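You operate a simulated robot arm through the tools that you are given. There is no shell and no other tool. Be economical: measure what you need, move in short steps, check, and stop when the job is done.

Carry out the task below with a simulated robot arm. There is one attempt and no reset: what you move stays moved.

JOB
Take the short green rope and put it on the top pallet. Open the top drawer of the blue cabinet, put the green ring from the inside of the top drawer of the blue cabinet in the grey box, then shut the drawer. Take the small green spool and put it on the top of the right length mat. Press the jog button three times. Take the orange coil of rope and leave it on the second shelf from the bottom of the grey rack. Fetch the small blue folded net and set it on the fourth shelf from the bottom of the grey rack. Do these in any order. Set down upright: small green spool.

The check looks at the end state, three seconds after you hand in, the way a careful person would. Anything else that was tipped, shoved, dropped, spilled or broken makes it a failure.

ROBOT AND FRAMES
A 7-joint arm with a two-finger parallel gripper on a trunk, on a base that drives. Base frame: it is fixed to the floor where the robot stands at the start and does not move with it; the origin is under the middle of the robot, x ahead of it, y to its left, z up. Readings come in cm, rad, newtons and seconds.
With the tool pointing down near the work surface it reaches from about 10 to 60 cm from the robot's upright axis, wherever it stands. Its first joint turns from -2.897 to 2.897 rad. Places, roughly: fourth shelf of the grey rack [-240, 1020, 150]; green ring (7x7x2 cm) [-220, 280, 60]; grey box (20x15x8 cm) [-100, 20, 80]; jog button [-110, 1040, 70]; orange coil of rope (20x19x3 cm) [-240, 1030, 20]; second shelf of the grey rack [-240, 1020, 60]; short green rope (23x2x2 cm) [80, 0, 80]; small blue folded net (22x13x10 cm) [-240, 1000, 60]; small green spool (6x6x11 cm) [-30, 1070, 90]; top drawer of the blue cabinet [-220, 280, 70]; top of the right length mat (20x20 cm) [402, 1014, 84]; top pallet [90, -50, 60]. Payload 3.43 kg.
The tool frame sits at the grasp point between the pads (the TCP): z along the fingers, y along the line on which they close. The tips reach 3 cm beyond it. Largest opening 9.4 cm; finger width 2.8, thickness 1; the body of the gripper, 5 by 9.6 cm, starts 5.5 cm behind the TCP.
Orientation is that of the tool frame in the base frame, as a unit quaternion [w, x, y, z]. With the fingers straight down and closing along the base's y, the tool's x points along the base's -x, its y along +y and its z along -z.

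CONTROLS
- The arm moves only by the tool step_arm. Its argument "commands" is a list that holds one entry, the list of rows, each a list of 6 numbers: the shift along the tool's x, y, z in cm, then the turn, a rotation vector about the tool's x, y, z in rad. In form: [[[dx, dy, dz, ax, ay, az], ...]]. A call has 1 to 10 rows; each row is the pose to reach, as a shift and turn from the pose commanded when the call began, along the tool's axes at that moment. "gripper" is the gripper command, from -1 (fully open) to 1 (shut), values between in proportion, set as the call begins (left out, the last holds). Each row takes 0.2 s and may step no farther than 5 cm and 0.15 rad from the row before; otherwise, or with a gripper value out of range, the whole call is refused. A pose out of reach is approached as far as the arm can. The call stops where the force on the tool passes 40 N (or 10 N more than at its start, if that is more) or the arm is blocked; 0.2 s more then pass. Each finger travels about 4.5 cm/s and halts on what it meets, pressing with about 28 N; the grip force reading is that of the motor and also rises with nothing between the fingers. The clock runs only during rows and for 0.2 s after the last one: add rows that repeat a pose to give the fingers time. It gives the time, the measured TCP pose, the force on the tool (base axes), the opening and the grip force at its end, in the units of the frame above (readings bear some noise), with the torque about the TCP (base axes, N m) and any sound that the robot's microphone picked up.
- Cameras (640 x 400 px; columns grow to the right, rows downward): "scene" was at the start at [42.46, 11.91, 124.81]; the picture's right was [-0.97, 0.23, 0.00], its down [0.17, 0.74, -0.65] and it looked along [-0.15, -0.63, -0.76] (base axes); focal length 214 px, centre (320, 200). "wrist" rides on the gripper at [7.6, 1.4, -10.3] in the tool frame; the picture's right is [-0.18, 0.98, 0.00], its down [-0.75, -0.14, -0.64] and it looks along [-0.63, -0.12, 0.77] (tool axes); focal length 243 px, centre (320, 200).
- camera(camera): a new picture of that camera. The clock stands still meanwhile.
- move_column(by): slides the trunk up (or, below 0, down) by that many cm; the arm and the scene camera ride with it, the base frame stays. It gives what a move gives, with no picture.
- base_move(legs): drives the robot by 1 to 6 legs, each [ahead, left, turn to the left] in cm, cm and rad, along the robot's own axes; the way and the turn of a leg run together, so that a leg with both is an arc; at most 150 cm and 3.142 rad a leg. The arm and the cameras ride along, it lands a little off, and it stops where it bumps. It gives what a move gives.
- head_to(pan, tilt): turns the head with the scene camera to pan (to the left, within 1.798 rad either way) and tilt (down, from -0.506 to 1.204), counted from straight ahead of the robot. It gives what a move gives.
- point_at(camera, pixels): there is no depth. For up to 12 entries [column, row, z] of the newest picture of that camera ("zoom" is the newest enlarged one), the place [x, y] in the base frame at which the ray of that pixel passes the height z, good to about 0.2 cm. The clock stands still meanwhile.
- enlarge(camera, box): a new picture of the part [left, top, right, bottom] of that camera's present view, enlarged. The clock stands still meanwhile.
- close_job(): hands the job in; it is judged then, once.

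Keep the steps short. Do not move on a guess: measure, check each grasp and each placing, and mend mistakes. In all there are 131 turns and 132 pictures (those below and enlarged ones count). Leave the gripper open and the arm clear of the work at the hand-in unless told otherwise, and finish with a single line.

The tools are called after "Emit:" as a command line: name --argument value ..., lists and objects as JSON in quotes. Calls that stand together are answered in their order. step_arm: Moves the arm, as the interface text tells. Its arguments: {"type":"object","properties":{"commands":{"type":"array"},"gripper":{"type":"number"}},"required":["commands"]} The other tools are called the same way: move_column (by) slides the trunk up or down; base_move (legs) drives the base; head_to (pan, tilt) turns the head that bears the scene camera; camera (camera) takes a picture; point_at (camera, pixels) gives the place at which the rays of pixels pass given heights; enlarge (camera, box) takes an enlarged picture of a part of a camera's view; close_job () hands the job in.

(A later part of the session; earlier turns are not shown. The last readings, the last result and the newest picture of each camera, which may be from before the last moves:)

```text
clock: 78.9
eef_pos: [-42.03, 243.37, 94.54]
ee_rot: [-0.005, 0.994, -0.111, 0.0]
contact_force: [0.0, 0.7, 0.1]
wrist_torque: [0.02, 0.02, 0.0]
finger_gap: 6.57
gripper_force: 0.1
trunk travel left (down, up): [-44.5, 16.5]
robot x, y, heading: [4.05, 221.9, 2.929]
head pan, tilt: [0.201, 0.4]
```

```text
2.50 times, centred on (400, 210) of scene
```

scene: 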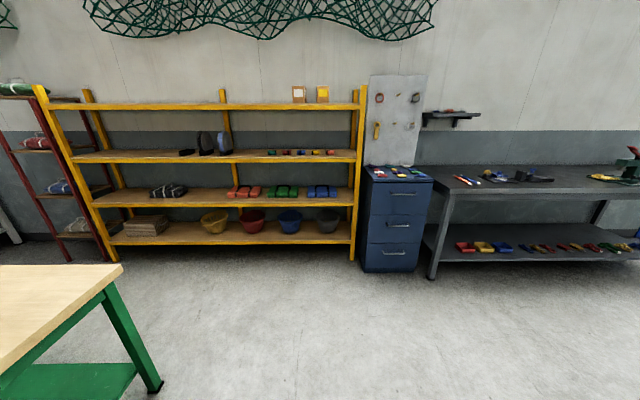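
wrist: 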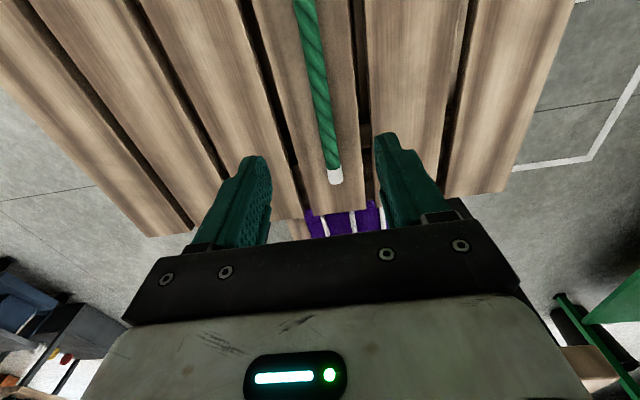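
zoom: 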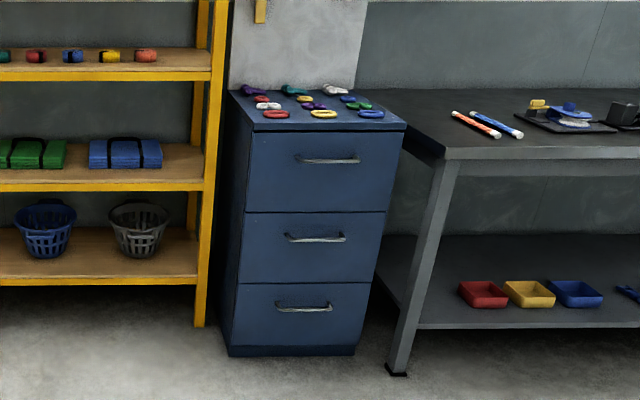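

Cabinet front is at x≈-209, y 259–306. I drive to about (-115, 283) facing -x and look closely at the handle.

Emit:
base_move --legs '[[130, -33.4, 0], [0, 0, 0.2166]]'

Emit:
head_to --pan 0.1 --tilt 0.75

Emit:
camera --camera "scene"

Emit:
camera --camera "wrist"

```text
clock: 86.4
eef_pos: [-165.92, 295.57, 94.53]
ee_rot: [-0.005, 1.0, -0.011, 0.0]
contact_force: [-0.4, -0.2, 0.5]
wrist_torque: [-0.03, -0.02, -0.02]
finger_gap: 6.58
gripper_force: 0.0
trunk travel left (down, up): [-44.5, 16.5]
robot x, y, heading: [-116.9, 284.47, 3.129]
head pan, tilt: [0.201, 0.4]
```

```text
clock: 87.3
eef_pos: [-165.9, 295.63, 94.69]
ee_rot: [-0.005, 1.0, -0.011, 0.0]
contact_force: [0.1, -0.7, -0.3]
wrist_torque: [0.0, 0.0, 0.02]
finger_gap: 6.57
gripper_force: 0.1
trunk travel left (down, up): [-44.5, 16.5]
robot x, y, heading: [-116.5, 284.19, 3.124]
head pan, tilt: [0.099, 0.75]
```

```text
97 pictures are left
```

scene: 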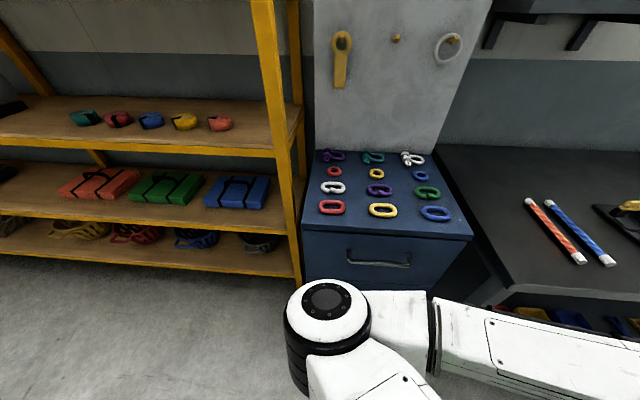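

```text
96 pictures are left
```

wrist: 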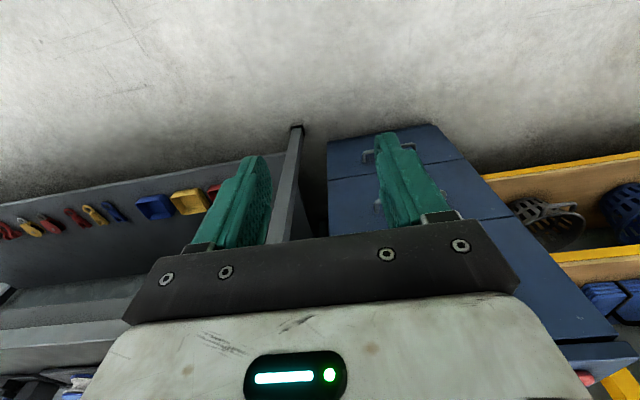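

I estimate heights: the cabinet's front top edge and the handle at several heights.

Emit:
point_at --camera "scene" --pixels '[[303, 232, 70], [303, 232, 75], [303, 232, 80], [472, 237, 75], [472, 237, 80], [347, 263, 60], [347, 263, 65], [347, 263, 70], [409, 267, 60], [409, 267, 65], [409, 267, 70]]'

Emit:
point_at --camera "wrist" --pixels '[[366, 155, 10], [376, 205, 30], [408, 145, 10], [330, 150, 0], [430, 125, 0], [555, 345, 75], [620, 340, 75]]'

Emit:
enlarge --camera "scene" --box '[290, 140, 490, 290]'

```text
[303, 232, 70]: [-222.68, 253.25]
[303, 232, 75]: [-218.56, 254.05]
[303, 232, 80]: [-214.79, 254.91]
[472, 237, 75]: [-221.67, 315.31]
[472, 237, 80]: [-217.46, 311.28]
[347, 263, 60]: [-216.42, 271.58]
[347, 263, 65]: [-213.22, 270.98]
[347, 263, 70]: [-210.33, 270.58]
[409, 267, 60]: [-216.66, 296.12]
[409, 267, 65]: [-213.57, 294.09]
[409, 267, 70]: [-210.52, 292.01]
```

```text
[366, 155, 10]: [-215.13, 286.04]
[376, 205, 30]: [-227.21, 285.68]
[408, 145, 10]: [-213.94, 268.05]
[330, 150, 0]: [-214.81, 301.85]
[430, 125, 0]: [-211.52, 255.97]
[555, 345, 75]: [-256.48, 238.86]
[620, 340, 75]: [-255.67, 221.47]
```

```text
2.67 times, centred on (390, 215) of scene
```

zoom: 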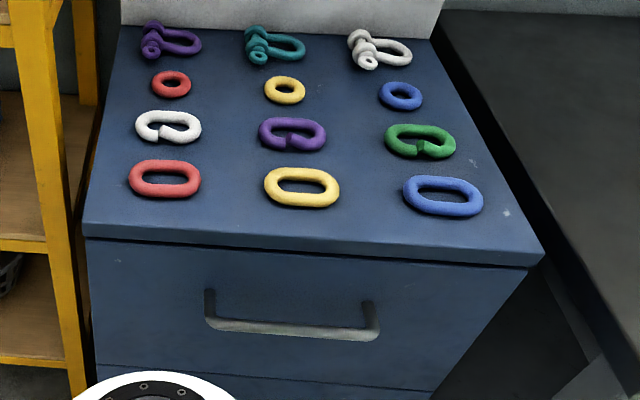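

From the width match, the cabinet top is at z≈87 and the handle bar is near (-208, 280, 74). I pitch the tool to horizontal (about -1.5 rad about tool y) while lowering to z≈80 and shifting to y≈280, all well clear of the front.

Emit:
step_arm --commands '[[[0, 1.5, 1.5, 0, -0.148, 0], [0, 3, 3, 0, -0.296, 0], [0, 4.5, 4.5, 0, -0.444, 0], [0, 6, 6, 0, -0.592, 0], [0, 7.5, 7.5, 0, -0.74, 0], [0, 9, 9, 0, -0.888, 0], [0, 10.5, 10.5, 0, -1.036, 0], [0, 12, 12, 0, -1.184, 0], [0, 13.5, 13.5, 0, -1.332, 0], [0, 15, 15, 0, -1.48, 0]]]' --gripper -1

Emit:
camera --camera "wrist"

Emit:
camera --camera "scene"

```text
clock: 89.5
eef_pos: [-178.6, 307.89, 85.07]
ee_rot: [-0.003, 0.803, 0.027, -0.596]
contact_force: [0.5, 0.2, 0.3]
wrist_torque: [0.02, -0.01, 0.0]
finger_gap: 9.38
gripper_force: 0.0
out of reach, approached as far as the arm can: row 1, 2, 3, 4, 5, 6, 7, 8, 9, 10
trunk travel left (down, up): [-44.5, 16.5]
robot x, y, heading: [-116.71, 284.07, 3.125]
head pan, tilt: [0.099, 0.75]
```

```text
94 pictures are left
```

wrist: 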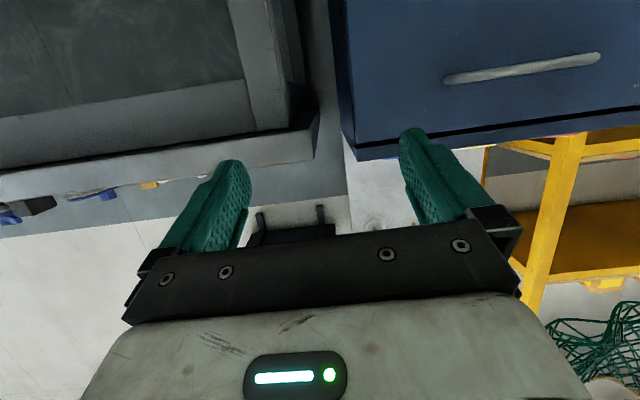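

```text
93 pictures are left
```

scene: 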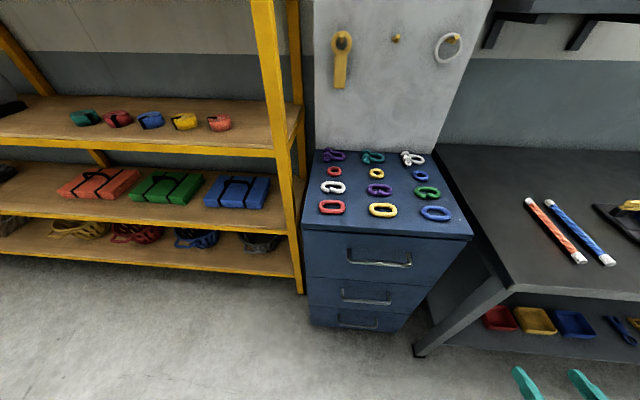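

The tool is near horizontal at (-178.6, 307.9, 85). Next I roll -90° so the fingers close vertically, and shift to y≈281, z≈75.

Emit:
step_arm --commands '[[[0.8, 2.7, 0.3, 0, 0, -0.148], [1.6, 5.4, 0.6, 0, 0, -0.296], [2.4, 8.1, 0.9, 0, 0, -0.444], [3.2, 10.8, 1.2, 0, 0, -0.592], [4, 13.5, 1.5, 0, 0, -0.74], [4.8, 16.2, 1.8, 0, 0, -0.888], [5.6, 18.9, 2.1, 0, 0, -1.036], [6.4, 21.6, 2.4, 0, 0, -1.184], [7.2, 24.3, 2.7, 0, 0, -1.332], [8, 27, 3, 0, 0, -1.48]]]'

Emit:
camera --camera "wrist"

Emit:
camera --camera "scene"

```text
clock: 91.7
eef_pos: [-185.11, 279.87, 77.12]
ee_rot: [-0.405, 0.579, 0.558, -0.435]
contact_force: [0.4, -4.3, -0.1]
wrist_torque: [0.09, 0.03, -0.31]
finger_gap: 9.37
gripper_force: 0.1
out of reach, approached as far as the arm can: row 1, 2, 3, 5, 6, 7, 8, 9, 10
trunk travel left (down, up): [-44.5, 16.5]
robot x, y, heading: [-116.5, 284.0, 3.129]
head pan, tilt: [0.099, 0.75]
```

```text
92 pictures are left
```

wrist: 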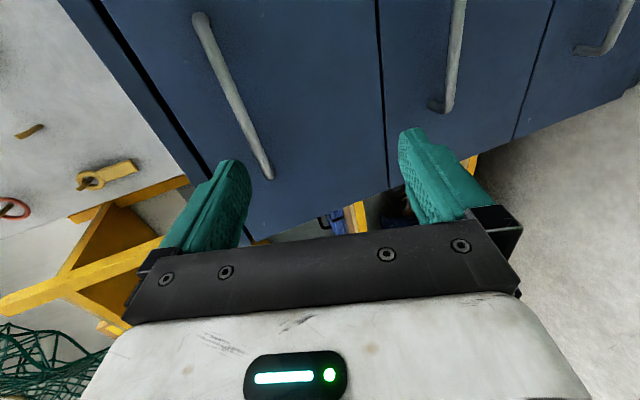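

```text
91 pictures are left
```

scene: 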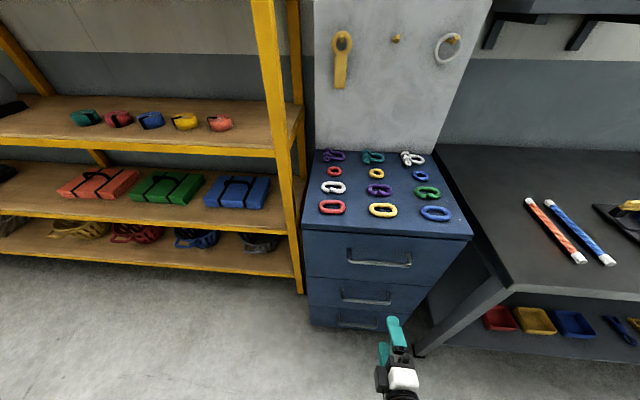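

The fingers are at (-185, 280, 77), closing nearly vertically. In the wrist view the bar runs from (200,20) to (270,178). I triangulate its height.

Emit:
point_at --camera "wrist" --pixels '[[203, 22, 82], [268, 175, 82], [203, 22, 80], [268, 175, 80], [203, 22, 78], [268, 175, 78], [203, 22, 76], [268, 175, 76]]'

Emit:
point_at --camera "scene" --pixels '[[347, 263, 72], [411, 267, 72], [347, 263, 76], [411, 267, 76]]'

```text
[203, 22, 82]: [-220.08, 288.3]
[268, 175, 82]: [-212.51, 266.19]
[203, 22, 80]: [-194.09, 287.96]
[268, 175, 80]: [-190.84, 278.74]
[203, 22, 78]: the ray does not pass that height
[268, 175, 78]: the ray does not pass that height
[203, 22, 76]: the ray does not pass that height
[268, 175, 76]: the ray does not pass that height
```

```text
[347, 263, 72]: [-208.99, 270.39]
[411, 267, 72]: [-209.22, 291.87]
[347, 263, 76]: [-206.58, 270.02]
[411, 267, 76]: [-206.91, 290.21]
```

The triangulation puts the bar at about x=-204, z≈81, y 270–290. I level the tool (+0.298 about tool x), move to (-194, 280, 81), and check.

Emit:
step_arm --commands '[[[0, -2.2, 2.7, 0.149, 0, 0], [-0.1, -4.5, 5.5, 0.298, 0, 0], [-0.2, -6.7, 8.3, 0.298, 0, 0], [-0.2, -6.7, 8.3, 0.298, 0, 0]]]'

Emit:
camera --camera "wrist"

Emit:
enlarge --camera "scene" --box '[300, 200, 500, 400]'

```text
clock: 92.7
eef_pos: [-195.12, 279.67, 81.27]
ee_rot: [0.485, -0.51, -0.489, 0.515]
contact_force: [0.5, 0.6, 0.1]
wrist_torque: [0.0, 0.0, 0.01]
finger_gap: 9.42
gripper_force: 0.0
out of reach, approached as far as the arm can: row 2
trunk travel left (down, up): [-44.5, 16.5]
robot x, y, heading: [-116.41, 283.95, 3.13]
head pan, tilt: [0.099, 0.75]
```

```text
90 pictures are left
```

wrist: 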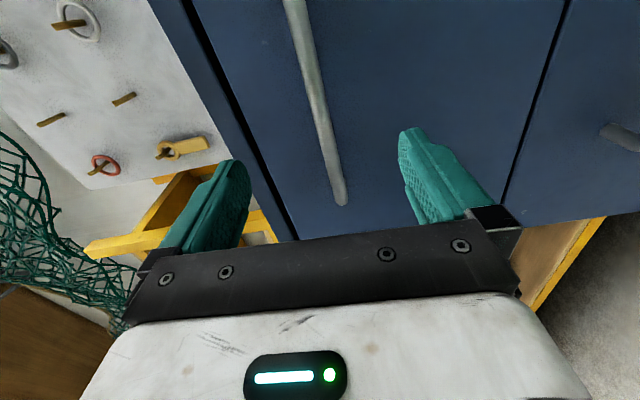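

```text
2.00 times, centred on (400, 300) of scene
```

zoom: 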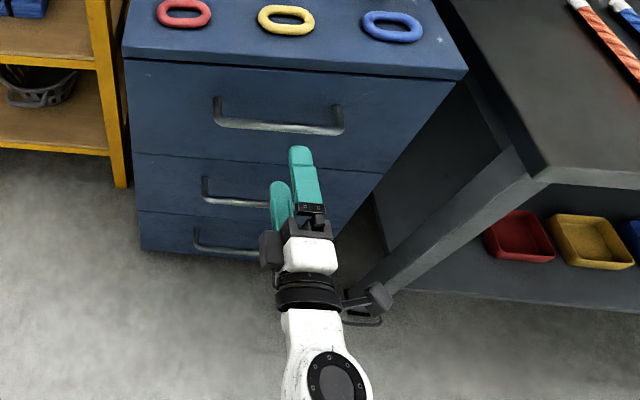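

The bar now lies between the fingers. I advance 6 cm and check.

Emit:
step_arm --commands '[[[0, 0, 2, 0, 0, 0], [0, 0, 4, 0, 0, 0], [0, 0, 6, 0, 0, 0], [0, 0, 6, 0, 0, 0]]]'

Emit:
camera --camera "wrist"

Emit:
enlarge --camera "scene" --box '[320, 210, 480, 330]'

```text
clock: 93.7
eef_pos: [-201.18, 279.54, 81.14]
ee_rot: [0.484, -0.509, -0.489, 0.516]
contact_force: [-0.5, -0.2, -0.1]
wrist_torque: [0.02, 0.01, -0.02]
finger_gap: 9.41
gripper_force: 0.0
trunk travel left (down, up): [-44.5, 16.5]
robot x, y, heading: [-116.44, 284.25, 3.13]
head pan, tilt: [0.099, 0.75]
```

```text
88 pictures are left
```

wrist: 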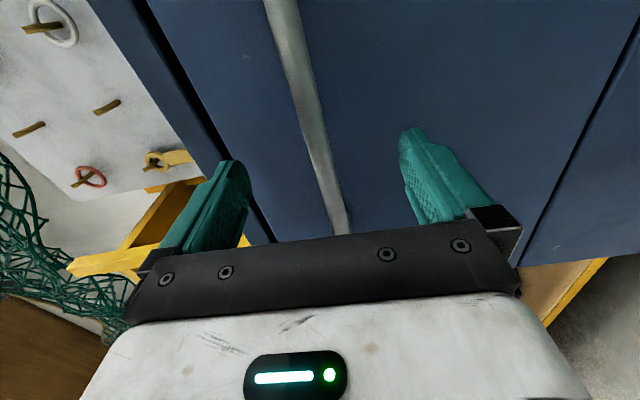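

```text
3.33 times, centred on (400, 270) of scene
```

zoom: 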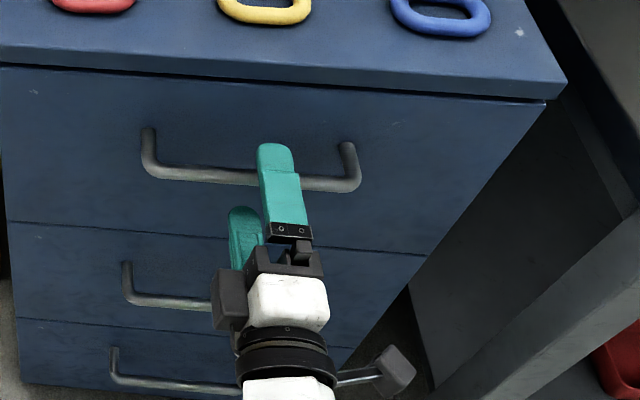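

The upper finger is over the bar. I go 1.5 cm further, then close.

Emit:
step_arm --commands '[[[0, 0, 0.8, 0, 0, 0], [0, 0, 1.5, 0, 0, 0]]]'

Emit:
step_arm --commands '[[[0, 0, 0, 0, 0, 0], [0, 0, 0, 0, 0, 0], [0, 0, 0, 0, 0, 0], [0, 0, 0, 0, 0, 0], [0, 0, 0, 0, 0, 0], [0, 0, 0, 0, 0, 0]]]' --gripper 1

```text
clock: 94.3
eef_pos: [-202.6, 279.61, 81.3]
ee_rot: [0.485, -0.509, -0.489, 0.516]
contact_force: [0.4, 0.0, -0.5]
wrist_torque: [0.02, 0.01, -0.01]
finger_gap: 9.42
gripper_force: 0.1
trunk travel left (down, up): [-44.5, 16.5]
robot x, y, heading: [-116.77, 284.22, 3.129]
head pan, tilt: [0.099, 0.75]
```

```text
clock: 95.7
eef_pos: [-202.65, 279.45, 81.02]
ee_rot: [0.484, -0.509, -0.491, 0.514]
contact_force: [1.6, 1.2, -12.3]
wrist_torque: [1.01, -0.23, -0.03]
finger_gap: 1.5
gripper_force: 41.0
trunk travel left (down, up): [-44.5, 16.5]
robot x, y, heading: [-116.65, 283.65, 3.126]
head pan, tilt: [0.099, 0.75]
```

The bar is gripped (gap 1.5). I pull back steadily with the arm, about 24 cm.

Emit:
step_arm --commands '[[[0, 0, -1, 0, 0, 0], [0, 0, -3, 0, 0, 0], [0, 0, -5.5, 0, 0, 0], [0, 0, -8, 0, 0, 0], [0, 0, -10.5, 0, 0, 0], [0, 0, -13, 0, 0, 0], [0, 0, -15.5, 0, 0, 0], [0, 0, -18, 0, 0, 0], [0, 0, -20.5, 0, 0, 0], [0, 0, -23, 0, 0, 0]]]'

Emit:
camera --camera "scene"

```text
clock: 97.2
eef_pos: [-187.9, 279.74, 80.97]
ee_rot: [0.47, -0.537, -0.441, 0.544]
contact_force: [0.3, -1.5, -0.4]
wrist_torque: [1.43, -0.16, 0.22]
finger_gap: 1.86
gripper_force: 45.5
out of reach, approached as far as the arm can: row 7
trunk travel left (down, up): [-44.5, 16.5]
robot x, y, heading: [-116.51, 284.16, 3.133]
head pan, tilt: [0.099, 0.75]
stopped in row 7: the force on the tool passed its limit at 53 N (the readings are from after the stop); the commanded pose is now the measured one
```

```text
86 pictures are left
```

scene: 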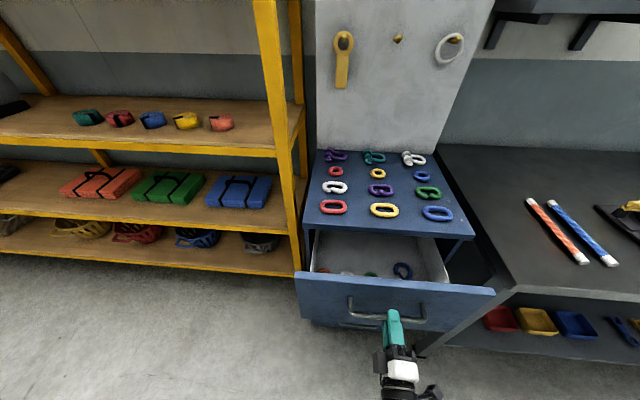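

The drawer opened 15 cm before the arm reached a limit. The rest I pull with the base, 15 cm back.

Emit:
base_move --legs '[[-15, 0, 0]]'

Emit:
camera --camera "scene"

```text
clock: 98.6
eef_pos: [-172.75, 279.74, 80.92]
ee_rot: [0.471, -0.538, -0.439, 0.545]
contact_force: [1.5, -4.5, 0.0]
wrist_torque: [1.37, -0.03, 0.03]
finger_gap: 1.85
gripper_force: 44.9
trunk travel left (down, up): [-44.5, 16.5]
robot x, y, heading: [-101.41, 283.56, 3.126]
head pan, tilt: [0.099, 0.75]
```

```text
85 pictures are left
```

scene: 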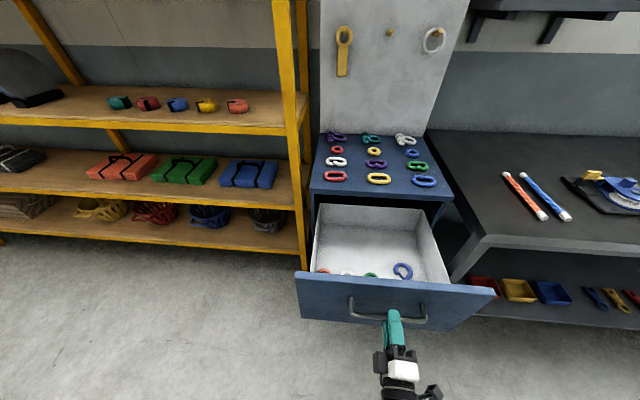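

The drawer is open 30 cm, with the green ring just behind the front panel at (372,275). I release the handle and back off slightly.

Emit:
step_arm --commands '[[[0, 0, 0, 0, 0, 0], [0, 0, 0, 0, 0, 0], [0, 0, 0, 0, 0, 0], [0, 0, 0, 0, 0, 0]]]' --gripper -0.3

Emit:
base_move --legs '[[-12, 0, 0]]'

Emit:
head_to --pan 0.1 --tilt 0.85

Emit:
camera --camera "scene"

```text
clock: 99.6
eef_pos: [-172.75, 279.77, 80.9]
ee_rot: [0.471, -0.539, -0.438, 0.544]
contact_force: [-1.0, 1.1, -0.4]
wrist_torque: [0.02, 0.03, -0.04]
finger_gap: 6.09
gripper_force: 0.1
trunk travel left (down, up): [-44.5, 16.5]
robot x, y, heading: [-101.47, 283.86, 3.129]
head pan, tilt: [0.099, 0.75]
```

```text
clock: 100.8
eef_pos: [-160.58, 279.57, 80.9]
ee_rot: [0.47, -0.538, -0.439, 0.545]
contact_force: [-0.8, -0.1, -0.1]
wrist_torque: [0.0, 0.01, 0.0]
finger_gap: 6.14
gripper_force: 0.0
trunk travel left (down, up): [-44.5, 16.5]
robot x, y, heading: [-89.29, 283.67, 3.137]
head pan, tilt: [0.099, 0.75]
```

```text
clock: 101.5
eef_pos: [-160.47, 279.48, 80.99]
ee_rot: [0.47, -0.538, -0.439, 0.545]
contact_force: [0.9, -0.4, 0.3]
wrist_torque: [-0.01, -0.01, -0.01]
finger_gap: 6.11
gripper_force: 0.0
trunk travel left (down, up): [-44.5, 16.5]
robot x, y, heading: [-89.44, 284.07, 3.129]
head pan, tilt: [0.099, 0.85]
```

```text
84 pictures are left
```

scene: 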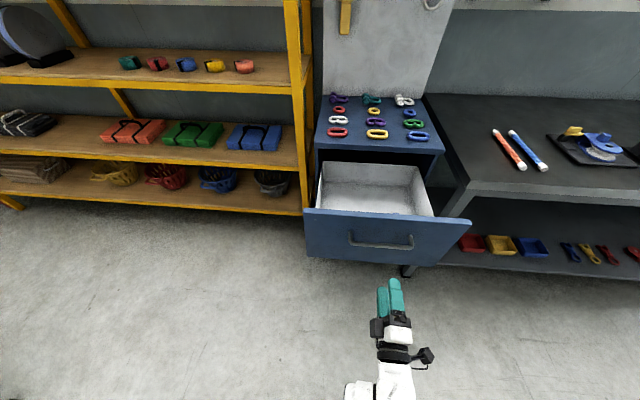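

The drawer stays open. I raise the trunk 16 cm, then pitch the tool straight down (closing along x) while pulling back 18 cm.

Emit:
move_column --by 16

Emit:
step_arm --commands '[[[0, 0, -1.8, -0.1458, 0.0107, -0.0142], [0, 0, -3.6, -0.2916, 0.0215, -0.0284], [0, 0, -5.4, -0.4374, 0.0322, -0.0425], [0, 0, -7.2, -0.5833, 0.0429, -0.0567], [0, 0, -9, -0.7291, 0.0536, -0.0709], [0, 0, -10.8, -0.8749, 0.0644, -0.0851], [0, 0, -12.6, -1.0207, 0.0751, -0.0993], [0, 0, -14.4, -1.1665, 0.0858, -0.1135], [0, 0, -16.2, -1.3124, 0.0965, -0.1276], [0, 0, -18, -1.4582, 0.1073, -0.1418]]]' --gripper -1

Emit:
camera --camera "scene"

```text
clock: 103.3
eef_pos: [-160.49, 279.6, 96.84]
ee_rot: [0.47, -0.539, -0.439, 0.544]
contact_force: [-0.1, 0.2, -1.4]
wrist_torque: [-0.03, -0.02, 0.02]
finger_gap: 6.1
gripper_force: 0.0
trunk travel left (down, up): [-60.5, 0.5]
robot x, y, heading: [-89.35, 284.13, 3.134]
head pan, tilt: [0.099, 0.85]
```

```text
clock: 105.5
eef_pos: [-142.54, 279.1, 96.4]
ee_rot: [-0.047, 0.711, 0.7, -0.055]
contact_force: [0.0, -0.2, -1.0]
wrist_torque: [-0.02, 0.01, 0.02]
finger_gap: 9.4
gripper_force: 0.1
out of reach, approached as far as the arm can: row 1, 2
trunk travel left (down, up): [-60.5, 0.5]
robot x, y, heading: [-89.37, 283.82, 3.134]
head pan, tilt: [0.099, 0.85]
```

```text
83 pictures are left
```

scene: 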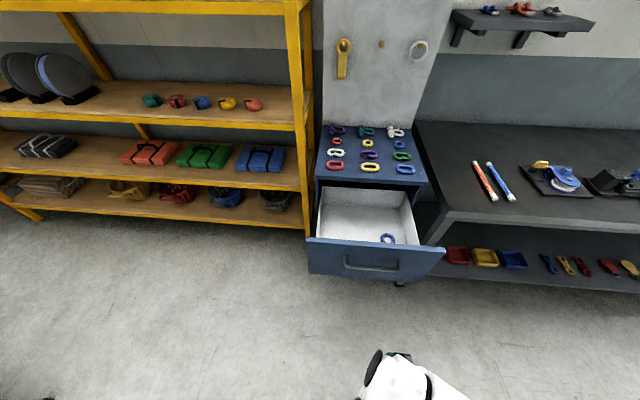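

The tool is down. I finish levelling, raise the hand a bit, and advance 35 cm so I can look into the drawer.

Emit:
step_arm --commands '[[[0, 0, -3, -0.14, 0.01, -0.01], [0, 0, -6, -0.146, 0.01, -0.014], [0, 0, -8, -0.146, 0.01, -0.014], [0, 0, -8, -0.146, 0.01, -0.014]]]'

Emit:
base_move --legs '[[35, 0, 0]]'

Emit:
head_to --pan 0.1 --tilt 1.2

Emit:
camera --camera "scene"

Emit:
camera --camera "wrist"

```text
clock: 106.5
eef_pos: [-141.25, 279.22, 104.36]
ee_rot: [0.0, 0.708, 0.706, -0.001]
contact_force: [0.6, 0.3, 0.1]
wrist_torque: [-0.01, 0.04, 0.0]
finger_gap: 9.4
gripper_force: 0.1
trunk travel left (down, up): [-60.5, 0.5]
robot x, y, heading: [-89.27, 283.73, 3.134]
head pan, tilt: [0.099, 0.85]
```

```text
clock: 108.8
eef_pos: [-176.59, 279.57, 104.3]
ee_rot: [0.001, 0.707, 0.707, 0.0]
contact_force: [0.2, -0.4, -1.3]
wrist_torque: [0.01, 0.02, 0.03]
finger_gap: 9.39
gripper_force: 0.0
trunk travel left (down, up): [-60.5, 0.5]
robot x, y, heading: [-124.94, 283.93, 3.131]
head pan, tilt: [0.099, 0.85]
```

```text
clock: 109.7
eef_pos: [-176.59, 279.58, 104.32]
ee_rot: [0.0, 0.706, 0.708, 0.0]
contact_force: [0.6, -0.2, -0.4]
wrist_torque: [0.0, 0.02, -0.01]
finger_gap: 9.39
gripper_force: 0.1
trunk travel left (down, up): [-60.5, 0.5]
robot x, y, heading: [-124.93, 284.08, 3.13]
head pan, tilt: [0.099, 1.201]
```

```text
82 pictures are left
```

scene: 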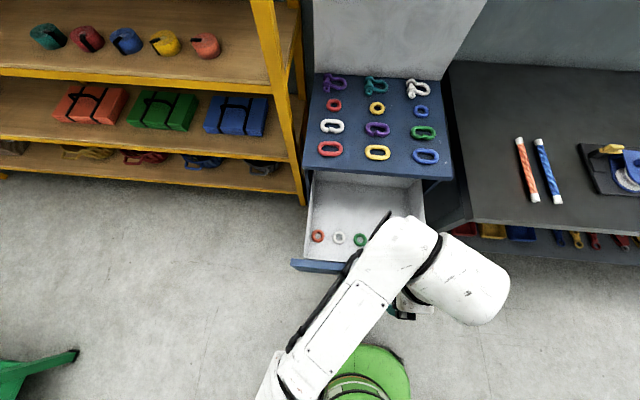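

```text
81 pictures are left
```

wrist: 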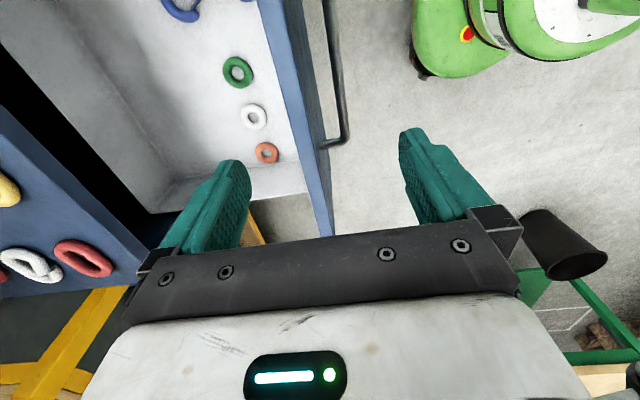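

The green ring is at (238,72) in the wrist view and (360,240) in the scene view. I triangulate.

Emit:
point_at --camera "wrist" --pixels '[[238, 72, 66], [238, 72, 70], [238, 72, 74], [280, 30, 88], [320, 140, 88], [240, 52, 72], [236, 92, 72], [222, 72, 72], [254, 72, 72], [253, 115, 70]]'

Emit:
point_at --camera "scene" --pixels '[[360, 240, 66], [360, 240, 70], [360, 240, 74], [339, 238, 70]]'

```text
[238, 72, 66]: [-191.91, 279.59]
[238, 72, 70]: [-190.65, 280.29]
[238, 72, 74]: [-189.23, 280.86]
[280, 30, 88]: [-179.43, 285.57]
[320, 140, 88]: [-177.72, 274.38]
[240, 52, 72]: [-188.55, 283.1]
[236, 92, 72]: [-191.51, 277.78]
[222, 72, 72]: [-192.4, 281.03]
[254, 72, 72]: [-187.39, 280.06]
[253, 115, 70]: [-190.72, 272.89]
```

```text
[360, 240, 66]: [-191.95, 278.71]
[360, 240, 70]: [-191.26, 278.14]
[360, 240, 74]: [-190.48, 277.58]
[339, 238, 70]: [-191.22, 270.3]
```

The ring is at about (-192, 279, 65), 7.5 cm from its neighbours along y, and there is room to the panel for closing along x. I drive 15 cm ahead and check the panel top.

Emit:
base_move --legs '[[15, 0, 0]]'

Emit:
camera --camera "wrist"

Emit:
camera --camera "scene"

```text
clock: 111.0
eef_pos: [-191.66, 279.54, 104.31]
ee_rot: [0.001, 0.707, 0.707, -0.001]
contact_force: [-0.1, 0.3, -0.2]
wrist_torque: [0.01, -0.02, -0.02]
finger_gap: 9.37
gripper_force: 0.0
trunk travel left (down, up): [-60.5, 0.5]
robot x, y, heading: [-139.67, 284.65, 3.135]
head pan, tilt: [0.099, 1.201]
```

```text
80 pictures are left
```

wrist: 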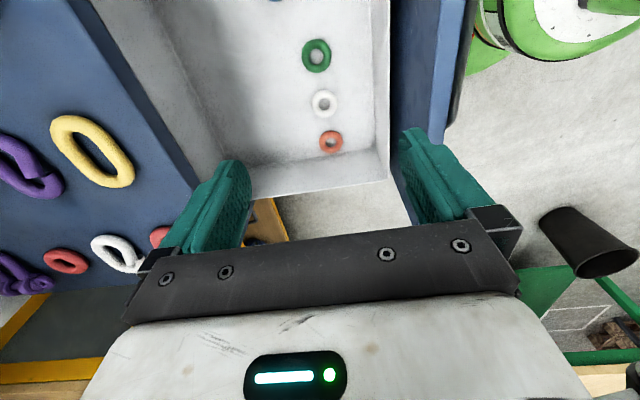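

```text
79 pictures are left
```

scene: 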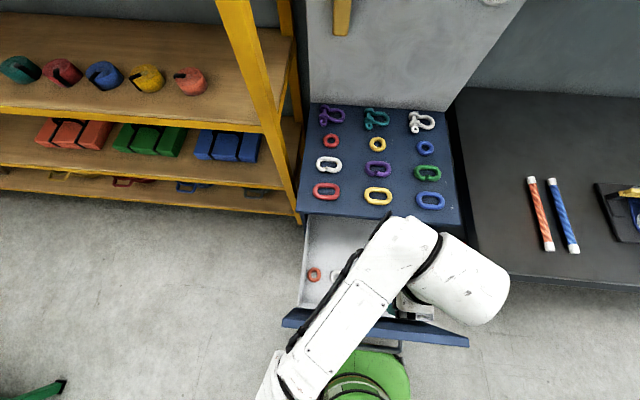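

I triangulate again using the orange ring seen in both views, and the green ring.

Emit:
point_at --camera "wrist" --pixels '[[316, 55, 62], [316, 55, 65], [316, 55, 68], [331, 141, 62], [331, 141, 65], [331, 141, 68], [301, 55, 65], [331, 55, 65], [383, 175, 62], [430, 130, 86]]'

Emit:
point_at --camera "scene" --pixels '[[314, 274, 62], [314, 274, 65], [314, 274, 68], [284, 323, 86], [468, 345, 86], [284, 323, 82], [468, 345, 82]]'

```text
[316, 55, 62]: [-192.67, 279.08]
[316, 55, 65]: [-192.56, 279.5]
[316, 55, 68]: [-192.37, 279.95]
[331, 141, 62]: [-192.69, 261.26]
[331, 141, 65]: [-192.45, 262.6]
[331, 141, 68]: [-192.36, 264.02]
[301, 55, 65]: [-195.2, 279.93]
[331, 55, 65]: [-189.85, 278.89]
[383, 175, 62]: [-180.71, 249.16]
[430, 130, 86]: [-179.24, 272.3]
```

```text
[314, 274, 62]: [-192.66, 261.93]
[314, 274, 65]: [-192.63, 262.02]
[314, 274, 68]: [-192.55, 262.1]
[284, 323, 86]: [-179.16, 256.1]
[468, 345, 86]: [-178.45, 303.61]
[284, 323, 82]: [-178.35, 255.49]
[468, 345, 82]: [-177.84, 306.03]
```

Ring centre is about (-192.6, 279.3, 63.7), the drawer bottom ≈62.7, and the panel top ≈86.5. I align, lower the trunk 22 cm, and check.

Emit:
step_arm --commands '[[[0, -0.9, 0, 0, 0, 0], [0, -0.9, 0, 0, 0, 0]]]'

Emit:
move_column --by -22

Emit:
camera --camera "wrist"

Emit:
camera --camera "scene"

```text
clock: 111.6
eef_pos: [-192.46, 279.51, 104.4]
ee_rot: [0.001, 0.707, 0.707, 0.0]
contact_force: [0.4, 0.2, -0.3]
wrist_torque: [0.02, 0.01, 0.0]
finger_gap: 9.41
gripper_force: 0.0
trunk travel left (down, up): [-60.5, 0.5]
robot x, y, heading: [-139.46, 284.16, 3.132]
head pan, tilt: [0.099, 1.201]
```

```text
clock: 114.0
eef_pos: [-192.48, 279.66, 82.36]
ee_rot: [0.001, 0.706, 0.708, -0.001]
contact_force: [-0.2, -0.1, -0.2]
wrist_torque: [0.01, 0.0, 0.01]
finger_gap: 9.41
gripper_force: 0.0
trunk travel left (down, up): [-38.5, 22.5]
robot x, y, heading: [-139.61, 284.4, 3.129]
head pan, tilt: [0.099, 1.201]
```

```text
78 pictures are left
```

wrist: 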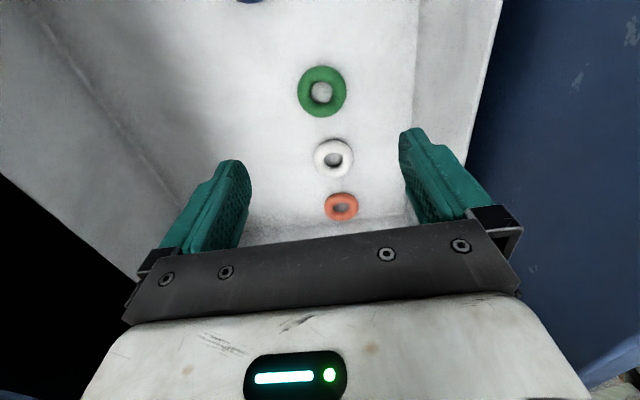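

```text
77 pictures are left
```

scene: 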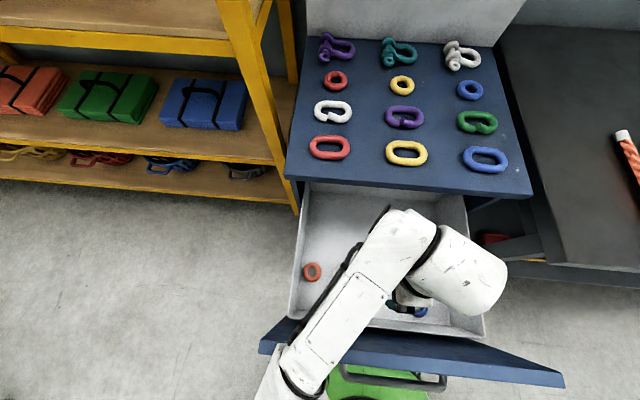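

Emit:
point_at --camera "wrist" --pixels '[[322, 91, 63.7], [298, 91, 63.7], [347, 91, 63.7], [321, 67, 63.7], [322, 117, 63.7]]'

Emit:
step_arm --commands '[[[0, 0, 3, 0, 0, 0], [0, 0, 6, 0, 0, 0], [0, 0, 9, 0, 0, 0], [0, 0, 11, 0, 0, 0], [0, 0, 11, 0, 0, 0]]]'

Emit:
camera --camera "wrist"

Emit:
camera --camera "scene"

```text
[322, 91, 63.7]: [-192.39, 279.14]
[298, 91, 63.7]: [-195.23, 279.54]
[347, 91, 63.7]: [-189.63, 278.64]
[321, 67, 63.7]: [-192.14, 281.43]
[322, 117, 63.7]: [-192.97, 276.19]
```

```text
clock: 115.2
eef_pos: [-192.79, 279.52, 73.53]
ee_rot: [-0.001, 0.709, 0.705, -0.02]
contact_force: [-0.2, -0.6, -0.1]
wrist_torque: [0.01, -0.02, -0.02]
finger_gap: 9.39
gripper_force: 0.0
trunk travel left (down, up): [-38.5, 22.5]
robot x, y, heading: [-140.17, 284.48, 3.122]
head pan, tilt: [0.099, 1.201]
```

```text
76 pictures are left
```

wrist: 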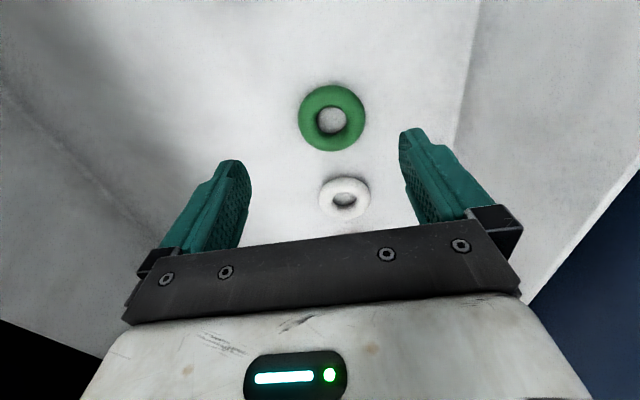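

```text
75 pictures are left
```

scene: 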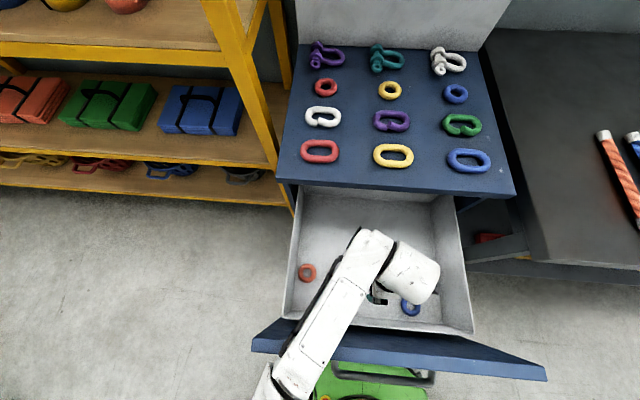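

TCP stopped 2 cm short and the view shifted: the forearm is probably resting on the drawer panel. I raise the trunk 22 cm, so the shoulder is high and the forearm steep, and re-measure.

Emit:
move_column --by 22

Emit:
camera --camera "scene"

Emit:
camera --camera "wrist"

```text
clock: 117.5
eef_pos: [-192.37, 279.5, 93.52]
ee_rot: [0.001, 0.707, 0.707, -0.001]
contact_force: [-0.3, 0.0, 0.6]
wrist_torque: [0.01, 0.0, 0.02]
finger_gap: 9.41
gripper_force: 0.0
trunk travel left (down, up): [-60.5, 0.5]
robot x, y, heading: [-139.95, 284.52, 3.13]
head pan, tilt: [0.099, 1.201]
```

```text
74 pictures are left
```

scene: 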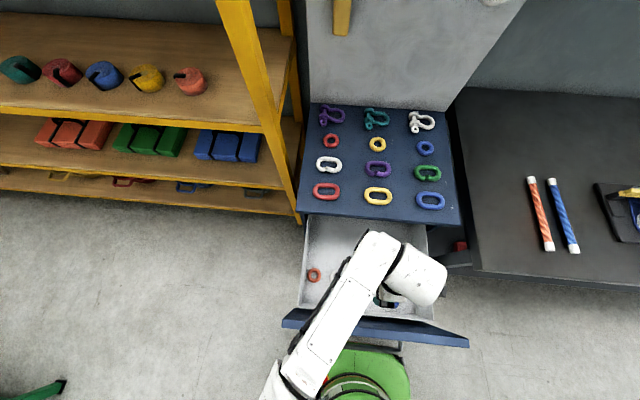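

```text
73 pictures are left
```

wrist: 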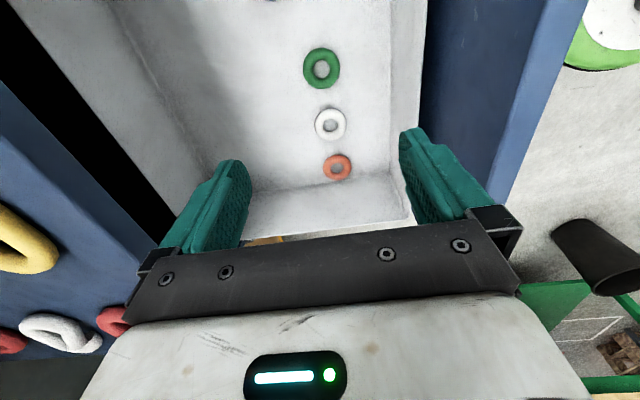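

All is as before. Now I go down with the arm only: 20 cm first.

Emit:
step_arm --commands '[[[0, 0, 4, 0, 0, 0], [0, 0, 8, 0, 0, 0], [0, 0, 12, 0, 0, 0], [0, 0, 16, 0, 0, 0], [0, 0, 20, 0, 0, 0], [0, 0, 20, 0, 0, 0]]]'

Emit:
camera --camera "wrist"

Emit:
camera --camera "scene"

```text
clock: 118.9
eef_pos: [-192.38, 279.52, 73.12]
ee_rot: [0.001, 0.706, 0.708, -0.001]
contact_force: [0.0, 0.2, -0.4]
wrist_torque: [-0.01, 0.0, 0.01]
finger_gap: 9.4
gripper_force: 0.0
trunk travel left (down, up): [-60.5, 0.5]
robot x, y, heading: [-139.52, 284.53, 3.133]
head pan, tilt: [0.099, 1.201]
```

```text
72 pictures are left
```

wrist: 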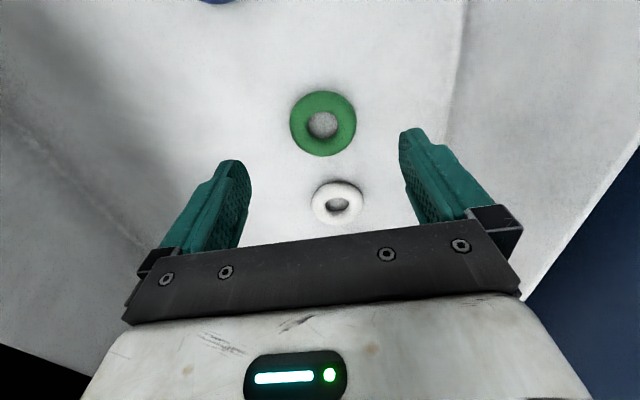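

```text
71 pictures are left
```

scene: 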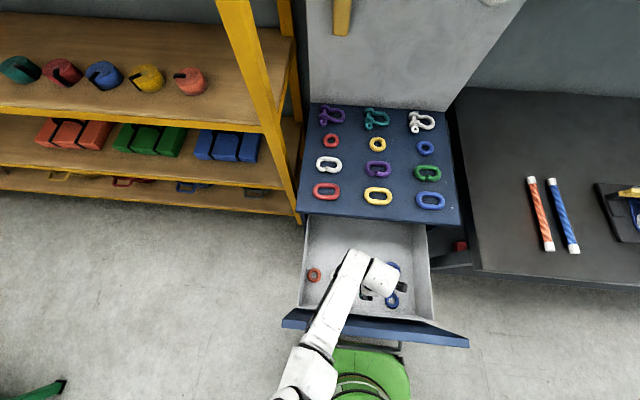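

No contact, and the tool is level. I continue 6.4 cm down, gently.

Emit:
step_arm --commands '[[[0, 0, 3, 0, 0, 0], [0, 0, 5, 0, 0, 0], [0, 0, 5.7, 0, 0, 0], [0, 0, 6.3, 0, 0, 0], [0, 0, 6.3, 0, 0, 0]]]'

Emit:
camera --camera "wrist"

```text
clock: 120.1
eef_pos: [-192.46, 279.61, 67.04]
ee_rot: [0.001, 0.706, 0.708, -0.001]
contact_force: [0.0, -0.7, 0.3]
wrist_torque: [-0.03, 0.02, -0.01]
finger_gap: 9.4
gripper_force: 0.0
trunk travel left (down, up): [-60.5, 0.5]
robot x, y, heading: [-139.54, 284.1, 3.134]
head pan, tilt: [0.099, 1.201]
```

```text
70 pictures are left
```

wrist: 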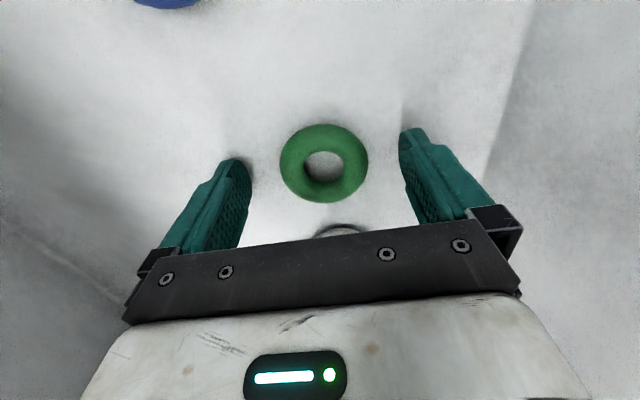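

Emit:
point_at --camera "wrist" --pixels '[[323, 163, 63.7], [280, 163, 63.7], [367, 163, 63.7]]'

Emit:
step_arm --commands '[[[0, 0, 0.4, 0, 0, 0], [0, 0, 0.7, 0, 0, 0], [0, 0, 0.7, 0, 0, 0]]]'

Emit:
step_arm --commands '[[[0, 0, 0, 0, 0, 0], [0, 0, 0, 0, 0, 0], [0, 0, 0, 0, 0, 0], [0, 0, 0, 0, 0, 0]]]' --gripper 1

Emit:
camera --camera "wrist"

```text
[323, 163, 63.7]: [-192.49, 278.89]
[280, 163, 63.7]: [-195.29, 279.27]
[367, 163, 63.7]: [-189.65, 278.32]
```

```text
clock: 120.6
eef_pos: [-192.39, 279.35, 67.04]
ee_rot: [-0.001, 0.706, 0.708, -0.001]
contact_force: [0.2, -2.3, 26.3]
wrist_torque: [-0.19, -1.36, -0.37]
finger_gap: 9.42
gripper_force: 0.2
trunk travel left (down, up): [-60.5, 0.5]
robot x, y, heading: [-139.53, 284.11, 3.136]
head pan, tilt: [0.099, 1.201]
stopped in row 2: the force on the tool passed its limit at 49 N (the readings are from after the stop); the commanded pose is now the measured one
```

```text
clock: 121.1
eef_pos: [-192.59, 279.45, 67.11]
ee_rot: [-0.002, 0.706, 0.708, -0.002]
contact_force: [-1.8, -2.6, 24.2]
wrist_torque: [-0.33, -0.73, -0.16]
finger_gap: 5.14
gripper_force: 8.5
trunk travel left (down, up): [-60.5, 0.5]
robot x, y, heading: [-139.96, 284.28, 3.137]
head pan, tilt: [0.099, 1.201]
stopped in row 2: the force on the tool passed its limit at 41 N (the readings are from after the stop); the commanded pose is now the measured one
```

```text
69 pictures are left
```

wrist: 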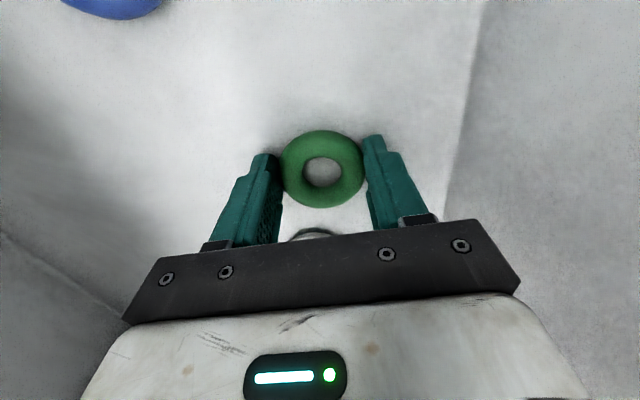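

The fingers close on the ring with the tips on the bottom. I raise 0.3, finish closing, and lift a little.

Emit:
step_arm --commands '[[[0, 0, -0.3, 0, 0, 0], [0, 0, -0.3, 0, 0, 0], [0, 0, -0.3, 0, 0, 0]]]' --gripper 1

Emit:
step_arm --commands '[[[0, 0, -2, 0, 0, 0], [0, 0, -5, 0, 0, 0], [0, 0, -9, 0, 0, 0], [0, 0, -13, 0, 0, 0], [0, 0, -17, 0, 0, 0], [0, 0, -21, 0, 0, 0], [0, 0, -25, 0, 0, 0], [0, 0, -29, 0, 0, 0], [0, 0, -33, 0, 0, 0], [0, 0, -35, 0, 0, 0]]]'

Emit:
camera --camera "wrist"

```text
clock: 121.9
eef_pos: [-192.5, 279.38, 67.12]
ee_rot: [0.0, 0.706, 0.708, 0.0]
contact_force: [-0.1, -0.4, 0.2]
wrist_torque: [0.04, -0.01, 0.0]
finger_gap: 5.13
gripper_force: 28.2
trunk travel left (down, up): [-60.5, 0.5]
robot x, y, heading: [-139.85, 284.37, 3.134]
head pan, tilt: [0.099, 1.201]
```

```text
clock: 124.1
eef_pos: [-192.25, 279.24, 102.23]
ee_rot: [0.0, 0.706, 0.708, 0.0]
contact_force: [-0.3, -0.5, -1.8]
wrist_torque: [-0.01, 0.0, 0.0]
finger_gap: 5.11
gripper_force: 28.4
trunk travel left (down, up): [-60.5, 0.5]
robot x, y, heading: [-139.76, 283.93, 3.136]
head pan, tilt: [0.099, 1.201]
```

```text
68 pictures are left
```

wrist: 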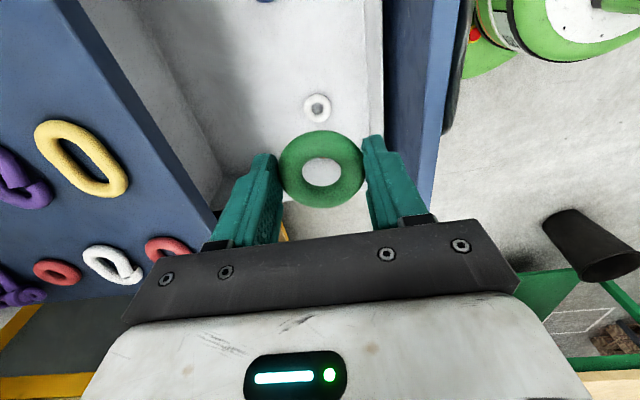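

The ring is held. I'll take it to the grey box now and shut the drawer on the way back. I back off, turn to face +x, go to the mouth of the passage between bench and yellow rack, and look down it.

Emit:
base_move --legs '[[-45, 0, 0], [0, 0, 3.141], [-68, -95, 0]]'

Emit:
head_to --pan -1.3 --tilt 0.6

Emit:
camera --camera "scene"

```text
clock: 139.8
eef_pos: [-107.84, 194.73, 102.11]
ee_rot: [-0.001, 0.721, -0.692, 0.001]
contact_force: [0.6, 0.7, -2.3]
wrist_torque: [-0.01, 0.04, -0.02]
finger_gap: 5.15
gripper_force: 28.0
trunk travel left (down, up): [-60.5, 0.5]
robot x, y, heading: [-160.36, 187.71, 0.029]
head pan, tilt: [0.099, 1.201]
```

```text
clock: 141.3
eef_pos: [-107.86, 194.67, 102.25]
ee_rot: [0.0, 0.722, -0.692, 0.001]
contact_force: [-0.3, -0.1, -1.5]
wrist_torque: [0.03, 0.01, -0.02]
finger_gap: 5.13
gripper_force: 28.3
trunk travel left (down, up): [-60.5, 0.5]
robot x, y, heading: [-160.52, 187.95, 0.032]
head pan, tilt: [-1.3, 0.6]
```

```text
67 pictures are left
```

scene: 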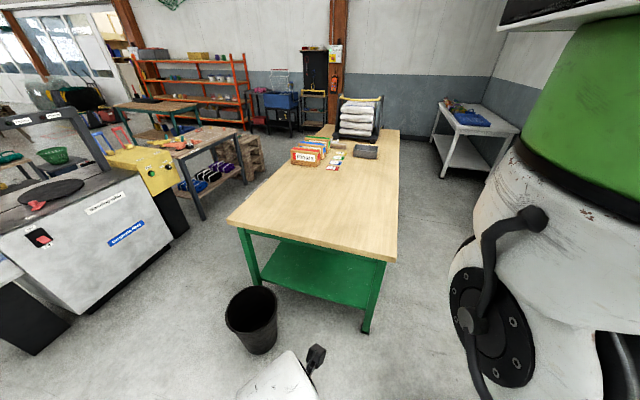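

Emit:
point_at --camera "scene" --pixels '[[366, 330, 0], [228, 222, 85], [396, 260, 85], [396, 260, 80], [366, 150, 88], [366, 150, 84], [399, 140, 85], [443, 175, 0], [305, 160, 90]]'

Emit:
enlarge --camera "scene" --box '[260, 80, 440, 280]'

```text
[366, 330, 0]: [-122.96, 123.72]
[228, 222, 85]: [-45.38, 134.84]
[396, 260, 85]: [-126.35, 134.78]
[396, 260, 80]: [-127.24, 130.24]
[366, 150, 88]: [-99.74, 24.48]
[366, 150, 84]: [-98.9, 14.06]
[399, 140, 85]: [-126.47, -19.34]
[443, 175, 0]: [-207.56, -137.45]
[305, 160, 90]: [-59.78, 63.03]
```

```text
2.00 times, centred on (350, 180) of scene
```

zoom: 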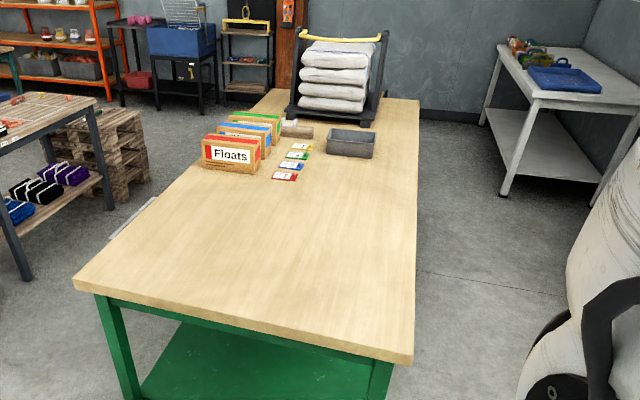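

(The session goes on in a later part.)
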